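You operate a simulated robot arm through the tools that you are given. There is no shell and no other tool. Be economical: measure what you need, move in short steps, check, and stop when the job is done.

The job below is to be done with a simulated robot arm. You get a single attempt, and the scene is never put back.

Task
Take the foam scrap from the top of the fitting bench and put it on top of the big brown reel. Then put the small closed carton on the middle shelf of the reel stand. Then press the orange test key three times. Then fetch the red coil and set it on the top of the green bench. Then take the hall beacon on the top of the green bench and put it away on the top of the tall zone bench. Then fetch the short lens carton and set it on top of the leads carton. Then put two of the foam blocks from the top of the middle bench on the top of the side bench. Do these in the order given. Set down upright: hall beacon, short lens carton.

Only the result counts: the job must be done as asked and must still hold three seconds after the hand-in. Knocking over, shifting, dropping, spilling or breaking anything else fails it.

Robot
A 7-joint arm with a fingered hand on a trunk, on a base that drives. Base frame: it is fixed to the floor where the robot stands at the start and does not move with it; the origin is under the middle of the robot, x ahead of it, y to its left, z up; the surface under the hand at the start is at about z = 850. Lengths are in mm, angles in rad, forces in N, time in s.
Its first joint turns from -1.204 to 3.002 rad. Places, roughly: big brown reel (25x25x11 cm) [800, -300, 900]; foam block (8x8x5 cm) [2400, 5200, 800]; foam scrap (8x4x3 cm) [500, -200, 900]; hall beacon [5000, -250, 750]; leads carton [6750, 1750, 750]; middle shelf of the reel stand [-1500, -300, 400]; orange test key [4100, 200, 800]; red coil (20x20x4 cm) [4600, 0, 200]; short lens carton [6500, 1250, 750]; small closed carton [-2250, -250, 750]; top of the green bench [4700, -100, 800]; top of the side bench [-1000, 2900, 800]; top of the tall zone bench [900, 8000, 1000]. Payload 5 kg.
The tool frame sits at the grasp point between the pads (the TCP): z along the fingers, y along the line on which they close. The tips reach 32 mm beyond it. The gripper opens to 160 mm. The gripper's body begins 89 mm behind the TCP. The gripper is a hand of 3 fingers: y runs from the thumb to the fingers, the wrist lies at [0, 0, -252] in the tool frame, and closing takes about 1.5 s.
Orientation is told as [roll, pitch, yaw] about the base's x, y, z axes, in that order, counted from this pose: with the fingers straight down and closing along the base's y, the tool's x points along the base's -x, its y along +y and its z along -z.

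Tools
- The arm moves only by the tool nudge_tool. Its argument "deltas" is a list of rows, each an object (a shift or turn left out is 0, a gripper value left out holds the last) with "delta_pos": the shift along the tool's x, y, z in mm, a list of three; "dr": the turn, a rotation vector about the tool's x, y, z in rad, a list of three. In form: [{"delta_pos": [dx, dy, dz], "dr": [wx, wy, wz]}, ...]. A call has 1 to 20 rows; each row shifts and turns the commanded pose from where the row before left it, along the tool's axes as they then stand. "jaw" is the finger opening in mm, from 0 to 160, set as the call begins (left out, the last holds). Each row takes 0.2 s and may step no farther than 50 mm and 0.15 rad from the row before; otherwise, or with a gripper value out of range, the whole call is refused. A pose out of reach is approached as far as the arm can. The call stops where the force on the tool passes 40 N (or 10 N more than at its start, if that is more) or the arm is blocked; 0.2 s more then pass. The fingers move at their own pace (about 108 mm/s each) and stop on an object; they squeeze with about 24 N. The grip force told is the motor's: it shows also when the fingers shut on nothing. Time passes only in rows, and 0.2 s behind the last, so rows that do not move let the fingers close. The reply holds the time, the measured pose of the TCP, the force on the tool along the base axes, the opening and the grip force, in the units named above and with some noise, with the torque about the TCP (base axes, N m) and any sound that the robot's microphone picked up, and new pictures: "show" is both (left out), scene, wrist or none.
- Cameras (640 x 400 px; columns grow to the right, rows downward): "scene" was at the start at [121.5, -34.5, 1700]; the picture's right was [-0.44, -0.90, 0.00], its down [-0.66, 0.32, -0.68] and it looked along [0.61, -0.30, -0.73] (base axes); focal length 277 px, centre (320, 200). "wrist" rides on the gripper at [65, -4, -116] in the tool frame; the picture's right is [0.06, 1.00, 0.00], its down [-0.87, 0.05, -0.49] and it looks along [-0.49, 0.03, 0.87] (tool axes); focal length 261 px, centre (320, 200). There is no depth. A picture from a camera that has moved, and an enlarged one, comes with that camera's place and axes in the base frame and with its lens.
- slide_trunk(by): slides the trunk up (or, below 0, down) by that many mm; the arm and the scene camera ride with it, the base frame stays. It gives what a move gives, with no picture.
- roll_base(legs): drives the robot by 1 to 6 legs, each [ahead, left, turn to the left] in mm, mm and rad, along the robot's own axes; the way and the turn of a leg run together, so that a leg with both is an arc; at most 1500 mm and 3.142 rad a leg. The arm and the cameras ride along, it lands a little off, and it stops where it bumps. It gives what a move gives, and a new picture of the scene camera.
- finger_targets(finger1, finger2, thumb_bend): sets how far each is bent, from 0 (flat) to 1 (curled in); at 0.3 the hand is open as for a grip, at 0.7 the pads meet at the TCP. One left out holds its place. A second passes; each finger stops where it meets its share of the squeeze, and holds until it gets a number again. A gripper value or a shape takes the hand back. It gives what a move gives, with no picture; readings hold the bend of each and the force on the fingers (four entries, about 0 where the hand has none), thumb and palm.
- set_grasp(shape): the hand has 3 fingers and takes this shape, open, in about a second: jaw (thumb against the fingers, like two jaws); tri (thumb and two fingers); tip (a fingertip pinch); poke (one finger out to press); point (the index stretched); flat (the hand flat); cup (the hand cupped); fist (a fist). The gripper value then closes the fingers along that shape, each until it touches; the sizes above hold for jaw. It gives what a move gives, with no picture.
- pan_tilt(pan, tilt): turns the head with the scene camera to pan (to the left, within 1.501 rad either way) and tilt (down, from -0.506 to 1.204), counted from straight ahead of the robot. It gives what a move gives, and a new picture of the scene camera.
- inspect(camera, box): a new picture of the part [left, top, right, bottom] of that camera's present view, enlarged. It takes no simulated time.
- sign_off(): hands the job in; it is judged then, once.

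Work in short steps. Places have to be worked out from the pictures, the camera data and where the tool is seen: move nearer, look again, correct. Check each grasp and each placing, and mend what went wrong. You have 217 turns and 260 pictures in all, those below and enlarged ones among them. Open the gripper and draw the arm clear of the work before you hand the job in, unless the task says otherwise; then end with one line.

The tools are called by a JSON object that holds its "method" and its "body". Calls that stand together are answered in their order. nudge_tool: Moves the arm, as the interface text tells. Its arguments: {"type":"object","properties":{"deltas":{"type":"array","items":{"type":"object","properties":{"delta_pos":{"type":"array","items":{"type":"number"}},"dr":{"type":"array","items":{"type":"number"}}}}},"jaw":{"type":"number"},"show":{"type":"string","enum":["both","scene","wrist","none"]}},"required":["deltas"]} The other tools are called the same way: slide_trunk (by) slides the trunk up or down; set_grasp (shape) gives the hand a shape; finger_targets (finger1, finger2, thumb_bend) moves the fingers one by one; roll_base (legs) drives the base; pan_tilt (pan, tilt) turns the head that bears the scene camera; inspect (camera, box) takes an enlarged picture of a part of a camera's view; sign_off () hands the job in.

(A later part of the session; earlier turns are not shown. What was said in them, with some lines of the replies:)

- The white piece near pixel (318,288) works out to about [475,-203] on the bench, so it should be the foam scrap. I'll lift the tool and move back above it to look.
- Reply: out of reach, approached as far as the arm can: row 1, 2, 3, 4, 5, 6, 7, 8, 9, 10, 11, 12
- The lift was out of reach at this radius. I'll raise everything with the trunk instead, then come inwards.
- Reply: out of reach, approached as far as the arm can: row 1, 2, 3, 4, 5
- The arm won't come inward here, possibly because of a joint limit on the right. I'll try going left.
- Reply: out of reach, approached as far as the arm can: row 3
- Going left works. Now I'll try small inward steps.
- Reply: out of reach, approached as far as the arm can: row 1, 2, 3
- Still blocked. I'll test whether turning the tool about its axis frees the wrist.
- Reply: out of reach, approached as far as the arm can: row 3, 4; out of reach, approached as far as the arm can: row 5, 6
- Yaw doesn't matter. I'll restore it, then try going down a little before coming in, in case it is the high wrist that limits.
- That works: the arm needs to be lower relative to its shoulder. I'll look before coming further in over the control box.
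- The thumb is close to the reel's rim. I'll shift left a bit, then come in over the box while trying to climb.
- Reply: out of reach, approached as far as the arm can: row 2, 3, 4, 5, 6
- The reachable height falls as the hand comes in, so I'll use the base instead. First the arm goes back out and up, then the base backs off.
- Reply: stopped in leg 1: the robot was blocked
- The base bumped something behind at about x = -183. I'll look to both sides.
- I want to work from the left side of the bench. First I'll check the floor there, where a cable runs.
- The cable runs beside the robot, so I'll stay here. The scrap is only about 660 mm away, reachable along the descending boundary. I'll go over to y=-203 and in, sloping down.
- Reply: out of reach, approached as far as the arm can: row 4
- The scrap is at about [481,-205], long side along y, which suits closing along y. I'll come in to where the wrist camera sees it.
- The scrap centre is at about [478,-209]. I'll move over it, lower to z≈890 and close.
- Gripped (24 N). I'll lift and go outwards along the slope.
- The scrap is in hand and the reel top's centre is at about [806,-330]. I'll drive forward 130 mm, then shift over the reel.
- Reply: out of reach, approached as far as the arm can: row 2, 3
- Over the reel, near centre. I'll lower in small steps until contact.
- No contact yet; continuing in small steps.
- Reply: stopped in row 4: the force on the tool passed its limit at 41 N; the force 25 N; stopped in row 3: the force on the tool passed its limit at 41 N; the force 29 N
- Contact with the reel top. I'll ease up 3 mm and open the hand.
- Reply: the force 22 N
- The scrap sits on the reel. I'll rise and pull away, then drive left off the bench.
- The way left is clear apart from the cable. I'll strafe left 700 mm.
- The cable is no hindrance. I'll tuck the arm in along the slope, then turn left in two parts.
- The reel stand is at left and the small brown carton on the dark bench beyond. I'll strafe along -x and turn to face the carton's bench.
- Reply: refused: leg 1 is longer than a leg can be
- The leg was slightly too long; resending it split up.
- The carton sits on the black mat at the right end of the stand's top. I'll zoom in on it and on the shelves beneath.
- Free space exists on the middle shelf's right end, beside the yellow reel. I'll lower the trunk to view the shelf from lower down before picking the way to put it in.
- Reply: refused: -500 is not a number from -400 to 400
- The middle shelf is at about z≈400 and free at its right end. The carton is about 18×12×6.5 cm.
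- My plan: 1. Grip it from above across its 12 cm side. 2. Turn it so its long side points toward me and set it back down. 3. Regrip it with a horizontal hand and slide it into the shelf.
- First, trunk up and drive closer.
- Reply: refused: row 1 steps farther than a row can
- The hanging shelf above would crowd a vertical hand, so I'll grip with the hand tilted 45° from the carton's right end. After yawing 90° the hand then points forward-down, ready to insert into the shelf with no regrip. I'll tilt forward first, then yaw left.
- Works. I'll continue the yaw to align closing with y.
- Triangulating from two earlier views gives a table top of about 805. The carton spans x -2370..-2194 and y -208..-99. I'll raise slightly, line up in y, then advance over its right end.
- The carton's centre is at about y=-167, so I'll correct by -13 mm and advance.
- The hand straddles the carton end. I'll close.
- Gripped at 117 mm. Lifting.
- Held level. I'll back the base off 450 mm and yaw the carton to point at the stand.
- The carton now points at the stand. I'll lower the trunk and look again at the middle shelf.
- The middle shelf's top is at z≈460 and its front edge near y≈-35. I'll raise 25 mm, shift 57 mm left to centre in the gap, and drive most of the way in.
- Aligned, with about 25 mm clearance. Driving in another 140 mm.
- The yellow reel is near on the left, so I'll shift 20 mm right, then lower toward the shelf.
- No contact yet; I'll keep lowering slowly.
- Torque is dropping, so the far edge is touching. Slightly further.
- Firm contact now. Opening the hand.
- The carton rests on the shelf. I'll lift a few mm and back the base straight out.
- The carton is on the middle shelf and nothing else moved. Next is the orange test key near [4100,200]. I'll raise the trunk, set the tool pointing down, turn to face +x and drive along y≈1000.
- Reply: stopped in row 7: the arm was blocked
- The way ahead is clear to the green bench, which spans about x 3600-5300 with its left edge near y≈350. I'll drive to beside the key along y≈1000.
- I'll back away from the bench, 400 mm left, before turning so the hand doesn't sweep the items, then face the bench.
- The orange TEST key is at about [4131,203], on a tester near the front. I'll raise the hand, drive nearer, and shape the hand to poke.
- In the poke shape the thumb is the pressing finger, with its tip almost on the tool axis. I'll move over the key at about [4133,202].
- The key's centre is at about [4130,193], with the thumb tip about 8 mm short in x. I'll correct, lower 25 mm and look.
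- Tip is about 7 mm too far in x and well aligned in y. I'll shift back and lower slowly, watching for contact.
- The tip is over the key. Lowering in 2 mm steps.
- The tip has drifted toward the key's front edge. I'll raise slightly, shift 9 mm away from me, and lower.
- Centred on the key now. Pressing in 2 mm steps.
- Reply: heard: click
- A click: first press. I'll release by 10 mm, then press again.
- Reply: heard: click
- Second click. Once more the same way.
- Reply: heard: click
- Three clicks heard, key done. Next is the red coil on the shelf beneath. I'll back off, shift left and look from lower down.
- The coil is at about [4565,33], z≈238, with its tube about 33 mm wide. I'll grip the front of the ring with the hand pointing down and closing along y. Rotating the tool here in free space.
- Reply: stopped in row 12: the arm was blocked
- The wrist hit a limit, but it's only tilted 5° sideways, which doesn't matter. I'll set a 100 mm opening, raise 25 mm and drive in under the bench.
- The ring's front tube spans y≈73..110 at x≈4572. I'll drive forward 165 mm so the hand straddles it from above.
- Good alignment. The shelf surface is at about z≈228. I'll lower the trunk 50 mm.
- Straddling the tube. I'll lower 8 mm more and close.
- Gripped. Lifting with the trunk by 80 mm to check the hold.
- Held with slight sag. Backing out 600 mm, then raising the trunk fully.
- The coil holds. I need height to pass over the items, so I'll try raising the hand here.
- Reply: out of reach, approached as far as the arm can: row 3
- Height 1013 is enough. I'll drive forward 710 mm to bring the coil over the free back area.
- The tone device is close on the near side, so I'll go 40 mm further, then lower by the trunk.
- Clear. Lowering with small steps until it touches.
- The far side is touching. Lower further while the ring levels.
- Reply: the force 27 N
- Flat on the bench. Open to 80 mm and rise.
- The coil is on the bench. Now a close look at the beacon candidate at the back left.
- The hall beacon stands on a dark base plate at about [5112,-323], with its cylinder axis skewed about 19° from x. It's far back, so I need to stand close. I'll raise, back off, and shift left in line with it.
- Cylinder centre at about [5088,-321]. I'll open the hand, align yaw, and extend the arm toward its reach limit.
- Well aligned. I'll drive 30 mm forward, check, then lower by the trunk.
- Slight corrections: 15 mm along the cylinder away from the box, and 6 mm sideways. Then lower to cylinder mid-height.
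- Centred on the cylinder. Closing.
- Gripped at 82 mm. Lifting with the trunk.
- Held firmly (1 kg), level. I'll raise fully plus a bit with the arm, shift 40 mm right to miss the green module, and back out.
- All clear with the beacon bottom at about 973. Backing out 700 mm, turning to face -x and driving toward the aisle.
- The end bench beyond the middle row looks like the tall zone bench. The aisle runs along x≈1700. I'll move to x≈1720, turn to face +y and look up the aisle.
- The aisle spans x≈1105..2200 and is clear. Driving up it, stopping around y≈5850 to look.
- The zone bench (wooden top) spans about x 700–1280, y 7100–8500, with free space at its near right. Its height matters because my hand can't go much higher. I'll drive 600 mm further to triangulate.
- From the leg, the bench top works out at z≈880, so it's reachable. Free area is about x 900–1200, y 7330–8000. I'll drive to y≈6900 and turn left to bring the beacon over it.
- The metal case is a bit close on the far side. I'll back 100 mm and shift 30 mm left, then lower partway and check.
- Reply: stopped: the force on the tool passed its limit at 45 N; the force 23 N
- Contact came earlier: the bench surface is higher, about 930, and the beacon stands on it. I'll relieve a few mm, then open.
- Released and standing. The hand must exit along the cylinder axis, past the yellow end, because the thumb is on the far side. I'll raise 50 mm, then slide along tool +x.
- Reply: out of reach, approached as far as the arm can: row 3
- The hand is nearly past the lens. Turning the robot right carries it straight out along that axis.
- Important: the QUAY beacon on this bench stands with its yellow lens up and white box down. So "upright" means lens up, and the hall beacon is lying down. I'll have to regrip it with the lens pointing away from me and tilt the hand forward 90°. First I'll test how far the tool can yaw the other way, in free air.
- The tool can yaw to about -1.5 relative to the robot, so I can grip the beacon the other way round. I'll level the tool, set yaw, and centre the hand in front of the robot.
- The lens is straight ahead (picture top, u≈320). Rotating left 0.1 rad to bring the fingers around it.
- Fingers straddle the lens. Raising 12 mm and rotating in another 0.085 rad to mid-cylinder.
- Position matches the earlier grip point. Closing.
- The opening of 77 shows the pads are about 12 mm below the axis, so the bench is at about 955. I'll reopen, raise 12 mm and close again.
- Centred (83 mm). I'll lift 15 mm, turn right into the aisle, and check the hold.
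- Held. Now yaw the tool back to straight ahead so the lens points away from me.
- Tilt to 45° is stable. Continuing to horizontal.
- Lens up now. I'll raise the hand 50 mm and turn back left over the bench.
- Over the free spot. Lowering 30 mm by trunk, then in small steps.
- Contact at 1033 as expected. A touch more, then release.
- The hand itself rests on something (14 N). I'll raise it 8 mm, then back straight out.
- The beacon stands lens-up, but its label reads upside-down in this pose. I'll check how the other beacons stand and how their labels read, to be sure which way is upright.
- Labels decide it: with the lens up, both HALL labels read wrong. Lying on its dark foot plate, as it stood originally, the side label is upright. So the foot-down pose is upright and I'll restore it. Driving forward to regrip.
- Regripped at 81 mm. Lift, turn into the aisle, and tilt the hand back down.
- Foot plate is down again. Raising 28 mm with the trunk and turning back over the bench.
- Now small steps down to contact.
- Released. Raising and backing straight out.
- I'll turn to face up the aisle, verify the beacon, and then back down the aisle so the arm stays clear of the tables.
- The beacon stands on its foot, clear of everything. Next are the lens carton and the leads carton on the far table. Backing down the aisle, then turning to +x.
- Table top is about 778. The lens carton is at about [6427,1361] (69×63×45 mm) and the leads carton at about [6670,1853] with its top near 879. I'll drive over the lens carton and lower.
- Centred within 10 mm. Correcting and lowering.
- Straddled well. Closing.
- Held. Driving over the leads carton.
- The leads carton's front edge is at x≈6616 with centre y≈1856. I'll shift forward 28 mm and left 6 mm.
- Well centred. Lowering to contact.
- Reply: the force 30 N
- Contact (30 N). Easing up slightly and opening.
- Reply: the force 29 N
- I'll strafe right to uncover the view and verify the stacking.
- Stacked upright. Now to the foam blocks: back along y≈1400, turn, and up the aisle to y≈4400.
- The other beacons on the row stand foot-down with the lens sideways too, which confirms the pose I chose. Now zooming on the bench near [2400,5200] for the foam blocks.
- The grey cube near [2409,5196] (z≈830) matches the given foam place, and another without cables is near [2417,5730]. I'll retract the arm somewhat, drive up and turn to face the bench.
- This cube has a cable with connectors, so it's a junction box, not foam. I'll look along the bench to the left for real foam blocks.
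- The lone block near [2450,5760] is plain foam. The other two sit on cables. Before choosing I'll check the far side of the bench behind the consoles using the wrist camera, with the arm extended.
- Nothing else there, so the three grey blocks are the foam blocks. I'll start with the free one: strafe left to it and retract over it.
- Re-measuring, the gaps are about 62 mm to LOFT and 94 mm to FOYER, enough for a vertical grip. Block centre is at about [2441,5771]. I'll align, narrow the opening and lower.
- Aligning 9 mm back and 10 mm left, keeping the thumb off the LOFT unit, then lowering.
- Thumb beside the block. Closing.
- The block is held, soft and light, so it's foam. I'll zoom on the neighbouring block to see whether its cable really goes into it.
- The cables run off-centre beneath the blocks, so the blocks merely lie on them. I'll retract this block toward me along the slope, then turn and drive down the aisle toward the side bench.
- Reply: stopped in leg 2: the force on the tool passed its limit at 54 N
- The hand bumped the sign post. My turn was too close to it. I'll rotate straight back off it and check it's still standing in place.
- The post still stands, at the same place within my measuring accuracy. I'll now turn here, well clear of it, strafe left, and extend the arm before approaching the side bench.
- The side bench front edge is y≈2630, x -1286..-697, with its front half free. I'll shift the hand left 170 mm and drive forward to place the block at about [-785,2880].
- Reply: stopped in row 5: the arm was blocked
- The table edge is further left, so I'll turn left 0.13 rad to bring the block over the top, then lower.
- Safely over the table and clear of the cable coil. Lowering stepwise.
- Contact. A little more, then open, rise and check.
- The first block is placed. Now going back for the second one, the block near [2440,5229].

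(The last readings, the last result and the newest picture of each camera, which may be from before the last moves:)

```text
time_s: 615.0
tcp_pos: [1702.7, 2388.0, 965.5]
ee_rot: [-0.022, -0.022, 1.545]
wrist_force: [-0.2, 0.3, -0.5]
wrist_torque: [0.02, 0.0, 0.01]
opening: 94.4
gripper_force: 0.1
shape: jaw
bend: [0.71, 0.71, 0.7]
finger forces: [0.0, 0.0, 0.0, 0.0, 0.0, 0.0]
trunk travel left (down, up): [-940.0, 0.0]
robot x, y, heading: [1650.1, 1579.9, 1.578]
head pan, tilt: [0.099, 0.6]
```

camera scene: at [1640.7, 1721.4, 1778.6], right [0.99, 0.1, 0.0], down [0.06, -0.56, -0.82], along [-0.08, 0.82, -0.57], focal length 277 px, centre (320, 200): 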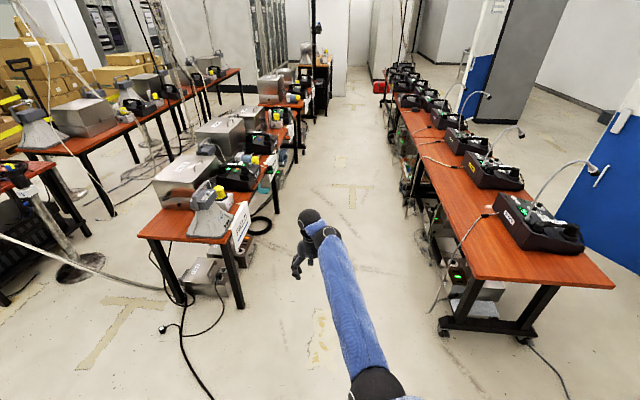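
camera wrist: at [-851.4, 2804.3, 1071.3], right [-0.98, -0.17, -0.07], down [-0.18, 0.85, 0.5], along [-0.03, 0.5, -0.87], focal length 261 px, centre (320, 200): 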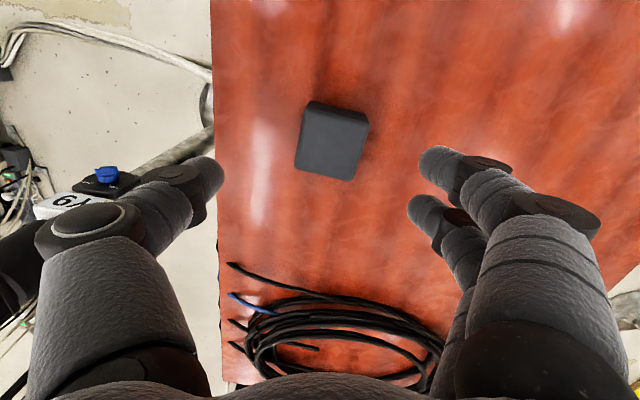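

{"method": "roll_base", "body": {"legs": [[1490, 10, -0.007], [1490, 0, 0], [722, 0, 0], [0, 0, -1.571]]}}

{"method": "inspect", "body": {"camera": "wrist", "box": [0, 0, 640, 400]}}

```text
time_s: 636.7
tcp_pos: [2480.2, 5222.9, 959.7]
ee_rot: [-0.023, -0.012, -0.029]
wrist_force: [-0.4, 0.3, 0.3]
wrist_torque: [-0.02, -0.02, 0.0]
opening: 94.8
gripper_force: 0.0
shape: jaw
bend: [0.71, 0.71, 0.7]
finger forces: [0.0, 0.1, 0.2, 0.1, 0.1, 0.0]
trunk travel left (down, up): [-940.0, 0.0]
robot x, y, heading: [1679.2, 5283.1, -0.001]
head pan, tilt: [0.099, 0.6]
camera scene: at [1817.6, 5289.7, 1778.7], right [0.1, -1.0, 0.0], down [-0.56, -0.06, -0.82], along [0.82, 0.08, -0.57], focal length 277 px, centre (320, 200)
```

scene: 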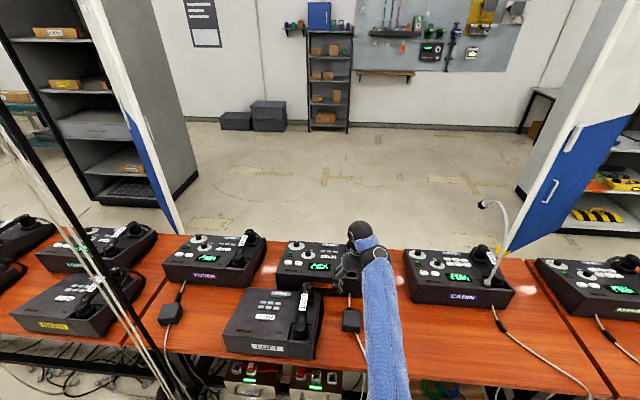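

```text
1.00 times, centred on (320, 200) of wrist (not enlarged: the box is as wide or as high as the picture)
camera zoom: at [2414.3, 5224.1, 1073.9], right [-0.03, 1.0, -0.02], down [0.86, 0.04, 0.5], along [0.5, 0.0, -0.86], focal length 261 px, centre (320, 200)
```

zoom: 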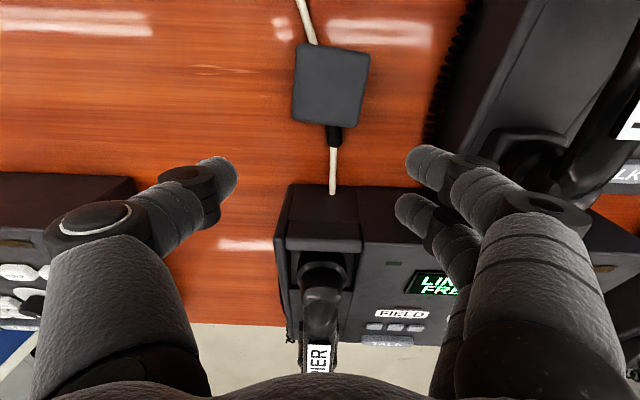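

Block A centre is at about [2444,5230]. The cable passes askew beneath it, confirming it just lies there. I'll align over it and lower.

{"method": "nudge_tool", "body": {"deltas": [{"delta_pos": [18, 2, 12]}, {"delta_pos": [18, 2, 12]}, {}], "show": "none"}}

{"method": "slide_trunk", "body": {"by": -85}}

{"method": "inspect", "body": {"camera": "wrist", "box": [0, 0, 640, 400]}}

```text
time_s: 637.5
tcp_pos: [2455.8, 5216.6, 943.5]
ee_rot: [-0.036, -0.029, -0.036]
wrist_force: [-0.2, -0.6, -0.4]
wrist_torque: [0.02, -0.01, -0.02]
opening: 94.5
gripper_force: 0.0
shape: jaw
bend: [0.71, 0.71, 0.7]
finger forces: [0.0, 0.0, 0.1, 0.1, 0.0, 0.0]
trunk travel left (down, up): [-940.0, 0.0]
robot x, y, heading: [1680.1, 5280.2, -0.005]
head pan, tilt: [0.099, 0.6]
```

```text
time_s: 638.7
tcp_pos: [2453.0, 5216.1, 855.6]
ee_rot: [-0.036, -0.027, -0.035]
wrist_force: [0.1, -0.4, 0.4]
wrist_torque: [0.01, 0.03, 0.0]
opening: 94.2
gripper_force: 0.1
shape: jaw
bend: [0.71, 0.71, 0.7]
finger forces: [0.1, 0.1, 0.0, 0.0, 0.1, 0.0]
trunk travel left (down, up): [-855.0, 85.0]
robot x, y, heading: [1680.2, 5279.7, -0.005]
head pan, tilt: [0.099, 0.6]
```

```text
1.00 times, centred on (320, 200) of wrist (not enlarged: the box is as wide or as high as the picture)
camera zoom: at [2385.3, 5219.9, 970.1], right [-0.03, 1.0, -0.04], down [0.86, 0.04, 0.51], along [0.51, -0.02, -0.86], focal length 261 px, centre (320, 200)
```

zoom: 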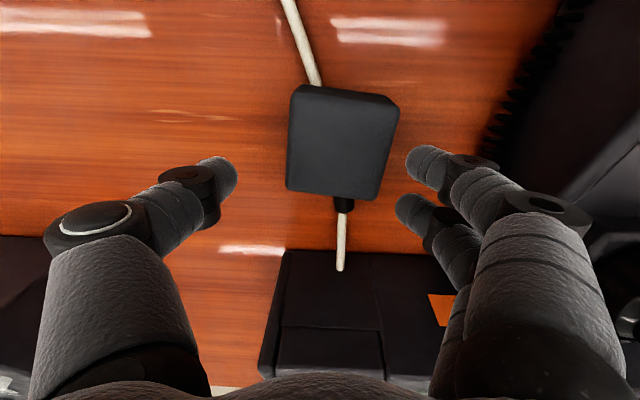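

Everything matches a block lying on a loose-looking cable. The same cable type runs by CABIN without any block. Aligning and lowering to grip.

{"method": "nudge_tool", "body": {"deltas": [{"delta_pos": [12, 10, 0], "dr": [0, 0.02, 0]}, {"delta_pos": [0, 0, 15]}, {"delta_pos": [0, 0, 15]}, {"delta_pos": [0, 0, 12]}, {}], "show": "wrist"}}

```text
time_s: 639.9
tcp_pos: [2438.1, 5233.2, 812.3]
ee_rot: [-0.027, 0.001, -0.03]
wrist_force: [0.1, 0.4, 0.6]
wrist_torque: [0.01, 0.01, -0.01]
opening: 94.6
gripper_force: 0.1
shape: jaw
bend: [0.71, 0.71, 0.7]
finger forces: [0.1, 0.0, 0.0, 0.0, 0.0, 0.1]
trunk travel left (down, up): [-855.0, 85.0]
robot x, y, heading: [1676.5, 5278.3, -0.001]
head pan, tilt: [0.099, 0.6]
camera wrist: at [2373.2, 5234.5, 926.9], right [-0.03, 1.0, -0.03], down [0.87, 0.04, 0.49], along [0.49, -0.01, -0.87], focal length 261 px, centre (320, 200)
```

wrist: 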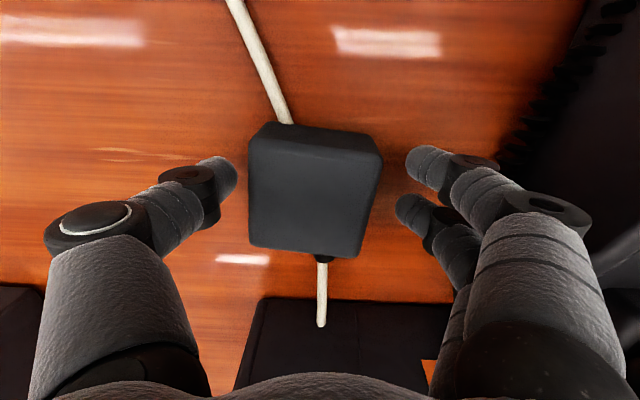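

Centred. Closing, then a small 15 mm test lift while watching the force.

{"method": "nudge_tool", "body": {"deltas": [{"delta_pos": [0, 0, 3]}, {}, {}, {}, {}, {}], "jaw": 45, "show": "none"}}

{"method": "nudge_tool", "body": {"deltas": [{"delta_pos": [0, 0, -4]}, {"delta_pos": [0, 0, -4]}, {"delta_pos": [0, 0, -4]}, {}], "show": "wrist"}}

```text
time_s: 641.3
tcp_pos: [2436.9, 5233.4, 806.7]
ee_rot: [-0.028, 0.0, -0.032]
wrist_force: [12.5, 0.6, 19.9]
wrist_torque: [0.03, -0.27, -0.06]
opening: 64.7
gripper_force: 23.9
shape: jaw
bend: [0.73, 0.74, 0.71]
finger forces: [13.2, 12.7, 0.1, 0.0, 24.4, 0.1]
trunk travel left (down, up): [-855.0, 85.0]
robot x, y, heading: [1678.1, 5281.6, -0.008]
head pan, tilt: [0.099, 0.6]
```

```text
time_s: 642.3
tcp_pos: [2433.6, 5227.5, 815.3]
ee_rot: [-0.034, 0.006, -0.033]
wrist_force: [1.0, -0.1, -1.0]
wrist_torque: [0.0, 0.01, 0.04]
opening: 64.6
gripper_force: 24.0
shape: jaw
bend: [0.73, 0.74, 0.7]
finger forces: [11.8, 11.5, 0.1, 0.1, 23.3, 0.0]
trunk travel left (down, up): [-855.0, 85.0]
robot x, y, heading: [1680.1, 5281.1, -0.003]
head pan, tilt: [0.099, 0.6]
camera wrist: at [2369.8, 5230.4, 930.3], right [-0.03, 1.0, -0.03], down [0.87, 0.04, 0.48], along [0.49, -0.02, -0.87], focal length 261 px, centre (320, 200)
```

wrist: 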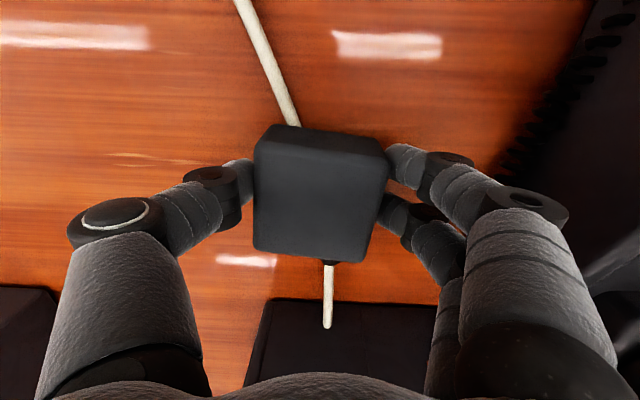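

It lifts freely at the same 1 N as the first block. Lifting on.

{"method": "slide_trunk", "body": {"by": 85}}

{"method": "inspect", "body": {"camera": "wrist", "box": [0, 0, 640, 400]}}

```text
time_s: 643.5
tcp_pos: [2434.8, 5227.1, 898.6]
ee_rot: [-0.035, 0.005, -0.032]
wrist_force: [1.0, 0.6, 0.1]
wrist_torque: [0.0, -0.03, -0.01]
opening: 64.7
gripper_force: 23.9
shape: jaw
bend: [0.73, 0.74, 0.7]
finger forces: [11.7, 11.5, 0.0, 0.0, 23.4, 0.0]
trunk travel left (down, up): [-940.0, 0.0]
robot x, y, heading: [1681.3, 5284.3, -0.005]
head pan, tilt: [0.099, 0.6]
```

```text
1.00 times, centred on (320, 200) of wrist (not enlarged: the box is as wide or as high as the picture)
camera zoom: at [2370.0, 5230.4, 1014.9], right [-0.03, 1.0, -0.03], down [0.87, 0.04, 0.48], along [0.48, -0.02, -0.87], focal length 261 px, centre (320, 200)
```

zoom: 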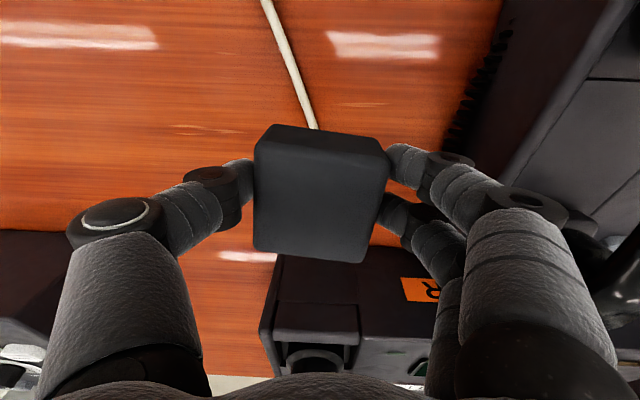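

Free, and the cable stays put. Retracting, then driving the whole way back with the turn made well away from the sign post.

{"method": "nudge_tool", "body": {"deltas": [{"delta_pos": [0, 0, -20]}, {"delta_pos": [35, 0, 10]}, {"delta_pos": [35, 0, 18]}, {"delta_pos": [35, 0, 19]}, {"delta_pos": [35, 0, 19]}, {"delta_pos": [35, 0, 19]}, {"delta_pos": [35, 0, 19]}, {"delta_pos": [35, 0, 19]}, {}], "show": "none"}}

{"method": "roll_base", "body": {"legs": [[0, 0, -1.571], [1490, 0, 0], [1490, 0, 0], [720, 0, 0], [0, 0, 3.141], [0, 1490, 0]]}}

```text
time_s: 645.5
tcp_pos: [2187.3, 5243.9, 798.7]
ee_rot: [-0.024, 0.007, -0.028]
wrist_force: [-0.8, 0.0, -0.5]
wrist_torque: [-0.04, 0.02, 0.01]
opening: 64.6
gripper_force: 23.7
shape: jaw
bend: [0.73, 0.74, 0.7]
finger forces: [11.6, 11.6, 0.0, 0.0, 23.1, 0.0]
trunk travel left (down, up): [-940.0, 0.0]
robot x, y, heading: [1675.3, 5281.4, -0.0]
head pan, tilt: [0.099, 0.6]
```

```text
time_s: 681.5
tcp_pos: [291.0, 2062.2, 799.5]
ee_rot: [-0.024, 0.007, 1.572]
wrist_force: [-0.3, -0.4, -0.2]
wrist_torque: [0.01, 0.01, -0.01]
opening: 64.8
gripper_force: 23.6
shape: jaw
bend: [0.73, 0.74, 0.7]
finger forces: [11.2, 11.6, 0.1, 0.1, 23.0, 0.0]
trunk travel left (down, up): [-940.0, 0.0]
robot x, y, heading: [271.5, 1553.6, 1.6]
head pan, tilt: [0.099, 0.6]
camera scene: at [256.0, 1693.0, 1778.7], right [0.99, 0.13, 0.0], down [0.07, -0.56, -0.82], along [-0.11, 0.82, -0.57], focal length 277 px, centre (320, 200)
```

scene: 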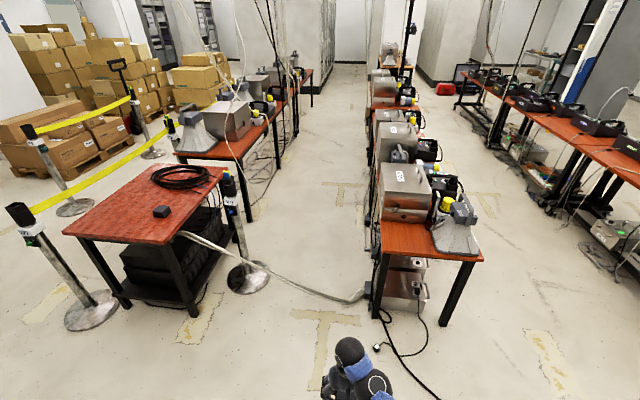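

The first block is visible on the side bench. I'll extend the arm here in free space, then strafe, approach and turn over the bench in one go.

{"method": "nudge_tool", "body": {"deltas": [{"delta_pos": [-35, 0, -17]}, {"delta_pos": [-35, 0, -18]}, {"delta_pos": [-35, 0, -18]}, {"delta_pos": [-35, 0, -18]}, {"delta_pos": [-35, 0, -18]}, {"delta_pos": [-35, 0, -18]}, {"delta_pos": [-35, 0, -18]}, {"delta_pos": [-35, 0, -18]}, {"delta_pos": [-35, 0, -18]}, {}], "show": "none"}}

{"method": "roll_base", "body": {"legs": [[0, 911, -0.029], [405, 0, 0], [0, 0, 0.318]]}}

{"method": "inspect", "body": {"camera": "wrist", "box": [0, 0, 640, 400]}}

```text
time_s: 683.7
tcp_pos: [284.8, 2377.2, 958.4]
ee_rot: [-0.023, 0.007, 1.573]
wrist_force: [1.0, -0.4, 0.3]
wrist_torque: [-0.01, -0.04, 0.0]
opening: 64.6
gripper_force: 24.1
shape: jaw
bend: [0.73, 0.74, 0.7]
finger forces: [11.1, 11.7, 0.0, 0.0, 22.8, 0.0]
trunk travel left (down, up): [-940.0, 0.0]
robot x, y, heading: [270.2, 1554.9, 1.598]
head pan, tilt: [0.099, 0.6]
```

```text
time_s: 691.6
tcp_pos: [-861.3, 2737.0, 956.5]
ee_rot: [-0.025, 0.007, 1.863]
wrist_force: [-1.3, -0.4, -0.1]
wrist_torque: [0.0, -0.04, -0.03]
opening: 64.5
gripper_force: 24.0
shape: jaw
bend: [0.73, 0.74, 0.7]
finger forces: [11.2, 11.7, 0.1, 0.0, 22.9, 0.0]
trunk travel left (down, up): [-940.0, 0.0]
robot x, y, heading: [-639.3, 1942.2, 1.894]
head pan, tilt: [0.099, 0.6]
camera scene: at [-694.1, 2072.1, 1778.6], right [0.91, 0.41, 0.0], down [0.23, -0.52, -0.82], along [-0.34, 0.75, -0.57], focal length 277 px, centre (320, 200)
```

scene: 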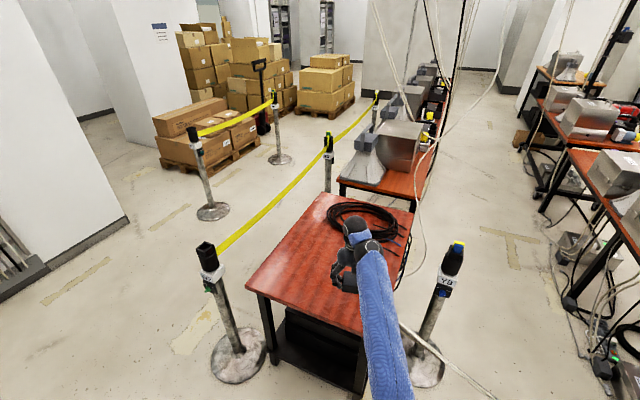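

```text
1.00 times, centred on (320, 200) of wrist (not enlarged: the box is as wide or as high as the picture)
camera zoom: at [-842.4, 2675.5, 1073.6], right [-0.94, -0.35, -0.02], down [-0.31, 0.82, 0.48], along [-0.15, 0.46, -0.87], focal length 261 px, centre (320, 200)
```

zoom: 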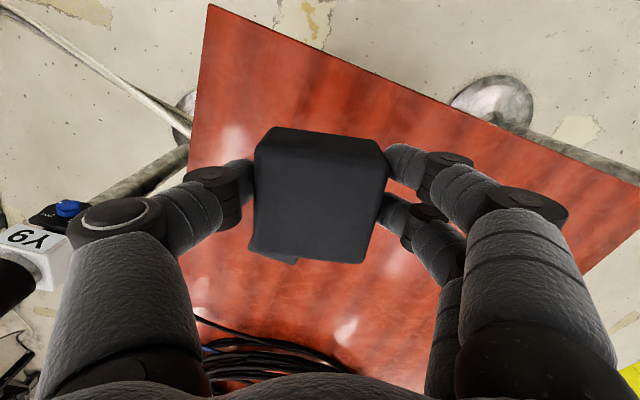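

Spot clear: about 130 mm in front of the first block and inside the edge. Lowering.

{"method": "slide_trunk", "body": {"by": -130}}

{"method": "nudge_tool", "body": {"deltas": [{"delta_pos": [0, 0, 4]}, {"delta_pos": [0, 0, 4]}, {"delta_pos": [0, 0, 3]}, {"delta_pos": [0, 0, 3]}, {}], "show": "none"}}

```text
time_s: 693.2
tcp_pos: [-862.8, 2735.5, 827.8]
ee_rot: [-0.025, 0.007, 1.864]
wrist_force: [0.9, 0.1, 0.8]
wrist_torque: [0.01, -0.01, 0.01]
opening: 64.6
gripper_force: 23.7
shape: jaw
bend: [0.73, 0.74, 0.7]
finger forces: [11.3, 11.6, 0.0, 0.1, 22.9, 0.0]
trunk travel left (down, up): [-810.0, 130.0]
robot x, y, heading: [-638.6, 1938.0, 1.885]
head pan, tilt: [0.099, 0.6]
```

```text
time_s: 694.4
tcp_pos: [-861.4, 2735.5, 813.4]
ee_rot: [-0.022, 0.006, 1.862]
wrist_force: [0.8, 0.4, -0.4]
wrist_torque: [0.01, -0.02, 0.01]
opening: 64.4
gripper_force: 24.3
shape: jaw
bend: [0.73, 0.74, 0.7]
finger forces: [11.3, 11.8, 0.0, 0.0, 22.9, 0.0]
trunk travel left (down, up): [-810.0, 130.0]
robot x, y, heading: [-640.9, 1938.8, 1.892]
head pan, tilt: [0.099, 0.6]
```

{"method": "nudge_tool", "body": {"deltas": [{"delta_pos": [0, 0, 2]}, {"delta_pos": [0, 0, 2]}, {"delta_pos": [0, 0, 2]}, {"delta_pos": [0, 0, 2]}, {}], "show": "none"}}

```text
time_s: 695.6
tcp_pos: [-862.3, 2735.8, 808.9]
ee_rot: [-0.022, 0.005, 1.863]
wrist_force: [0.5, 1.1, 18.8]
wrist_torque: [0.01, -0.01, 0.02]
opening: 64.7
gripper_force: 23.8
shape: jaw
bend: [0.74, 0.74, 0.71]
finger forces: [11.9, 12.6, 0.0, 0.0, 25.2, 0.1]
trunk travel left (down, up): [-810.0, 130.0]
robot x, y, heading: [-640.9, 1944.6, 1.893]
head pan, tilt: [0.099, 0.6]
```

Contact. Open, rise, back off and check.

{"method": "nudge_tool", "body": {"deltas": [{"delta_pos": [0, 0, -1]}, {}, {}, {}, {}], "jaw": 105, "show": "none"}}

{"method": "slide_trunk", "body": {"by": 130}}

{"method": "nudge_tool", "body": {"deltas": [{}], "show": "wrist"}}

{"method": "roll_base", "body": {"legs": [[0, 0, -0.318], [-400, 0, 0]]}}

{"method": "inspect", "body": {"camera": "scene", "box": [180, 150, 340, 280]}}

```text
time_s: 696.8
tcp_pos: [-862.1, 2735.5, 806.5]
ee_rot: [-0.022, 0.005, 1.863]
wrist_force: [0.0, 0.2, -0.2]
wrist_torque: [-0.01, 0.04, 0.0]
opening: 104.7
gripper_force: 0.0
shape: jaw
bend: [0.69, 0.69, 0.67]
finger forces: [0.1, 0.0, 0.1, 0.0, 0.0, 0.1]
trunk travel left (down, up): [-810.0, 130.0]
robot x, y, heading: [-641.1, 1945.5, 1.889]
head pan, tilt: [0.099, 0.6]
```

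```text
time_s: 698.4
tcp_pos: [-861.0, 2736.8, 936.7]
ee_rot: [-0.022, 0.008, 1.863]
wrist_force: [0.3, 0.0, -0.6]
wrist_torque: [-0.01, -0.01, 0.0]
opening: 104.4
gripper_force: 0.0
shape: jaw
bend: [0.69, 0.69, 0.67]
finger forces: [0.0, 0.1, 0.0, 0.1, 0.1, 0.0]
trunk travel left (down, up): [-940.0, 0.0]
robot x, y, heading: [-640.6, 1937.6, 1.89]
head pan, tilt: [0.099, 0.6]
```

```text
time_s: 698.8
tcp_pos: [-862.0, 2735.8, 935.7]
ee_rot: [-0.022, 0.008, 1.862]
wrist_force: [-0.2, 0.6, -0.2]
wrist_torque: [0.0, -0.04, 0.02]
opening: 104.7
gripper_force: 0.0
shape: jaw
bend: [0.69, 0.69, 0.67]
finger forces: [0.0, 0.1, 0.1, 0.0, 0.0, 0.1]
trunk travel left (down, up): [-940.0, 0.0]
robot x, y, heading: [-642.1, 1940.3, 1.894]
head pan, tilt: [0.099, 0.6]
camera wrist: at [-841.9, 2675.2, 1052.8], right [-0.94, -0.35, -0.02], down [-0.31, 0.82, 0.48], along [-0.15, 0.46, -0.87], focal length 261 px, centre (320, 200)
```

wrist: 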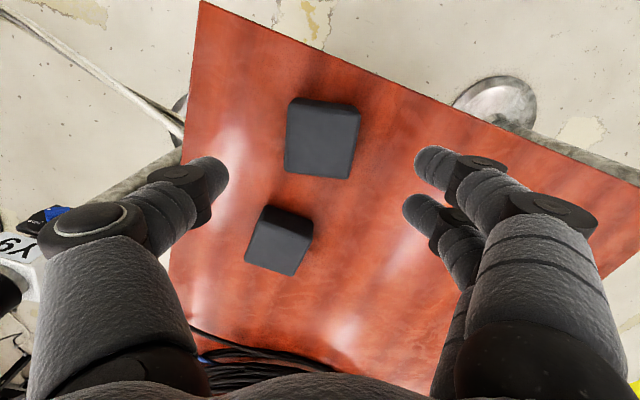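

```text
time_s: 702.3
tcp_pos: [-598.6, 2366.1, 937.6]
ee_rot: [-0.024, 0.008, 1.54]
wrist_force: [0.4, -0.6, -0.1]
wrist_torque: [0.02, 0.0, -0.02]
opening: 104.7
gripper_force: 0.0
shape: jaw
bend: [0.69, 0.69, 0.67]
finger forces: [0.0, 0.0, 0.0, 0.1, 0.0, 0.0]
trunk travel left (down, up): [-940.0, 0.0]
robot x, y, heading: [-641.5, 1545.4, 1.567]
head pan, tilt: [0.099, 0.6]
camera scene: at [-650.0, 1682.3, 1778.7], right [1.0, 0.1, 0.0], down [0.06, -0.56, -0.83], along [-0.08, 0.82, -0.56], focal length 277 px, centre (320, 200)
```

scene: 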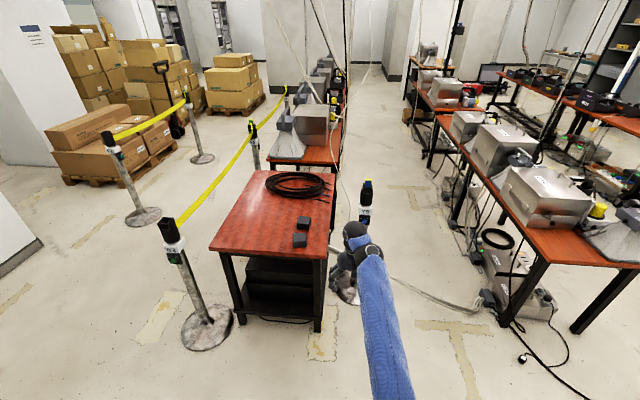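

```text
3.08 times, centred on (260, 215) of scene
camera zoom: at [-650.0, 1682.3, 1778.7], right [1.0, 0.1, 0.0], down [0.06, -0.56, -0.83], along [-0.08, 0.82, -0.56], focal length 851 px, centre (505, 154)
```

zoom: 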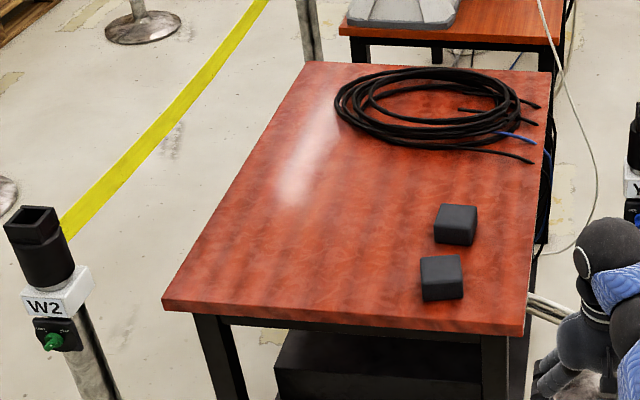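

Both foam blocks lie on the side bench, the hand is empty and open, and the arm is clear of the work. All seven parts are done in order, so I'm handing in.

{"method": "sign_off", "body": {}}

```text
The job is handed in.
```

All seven tasks were done in order and handed in, but my hand bumped the floor sign post (about 54 N) on the way to the side bench. It stayed standing, in the same place within about 2–3 cm as far as I could measure.
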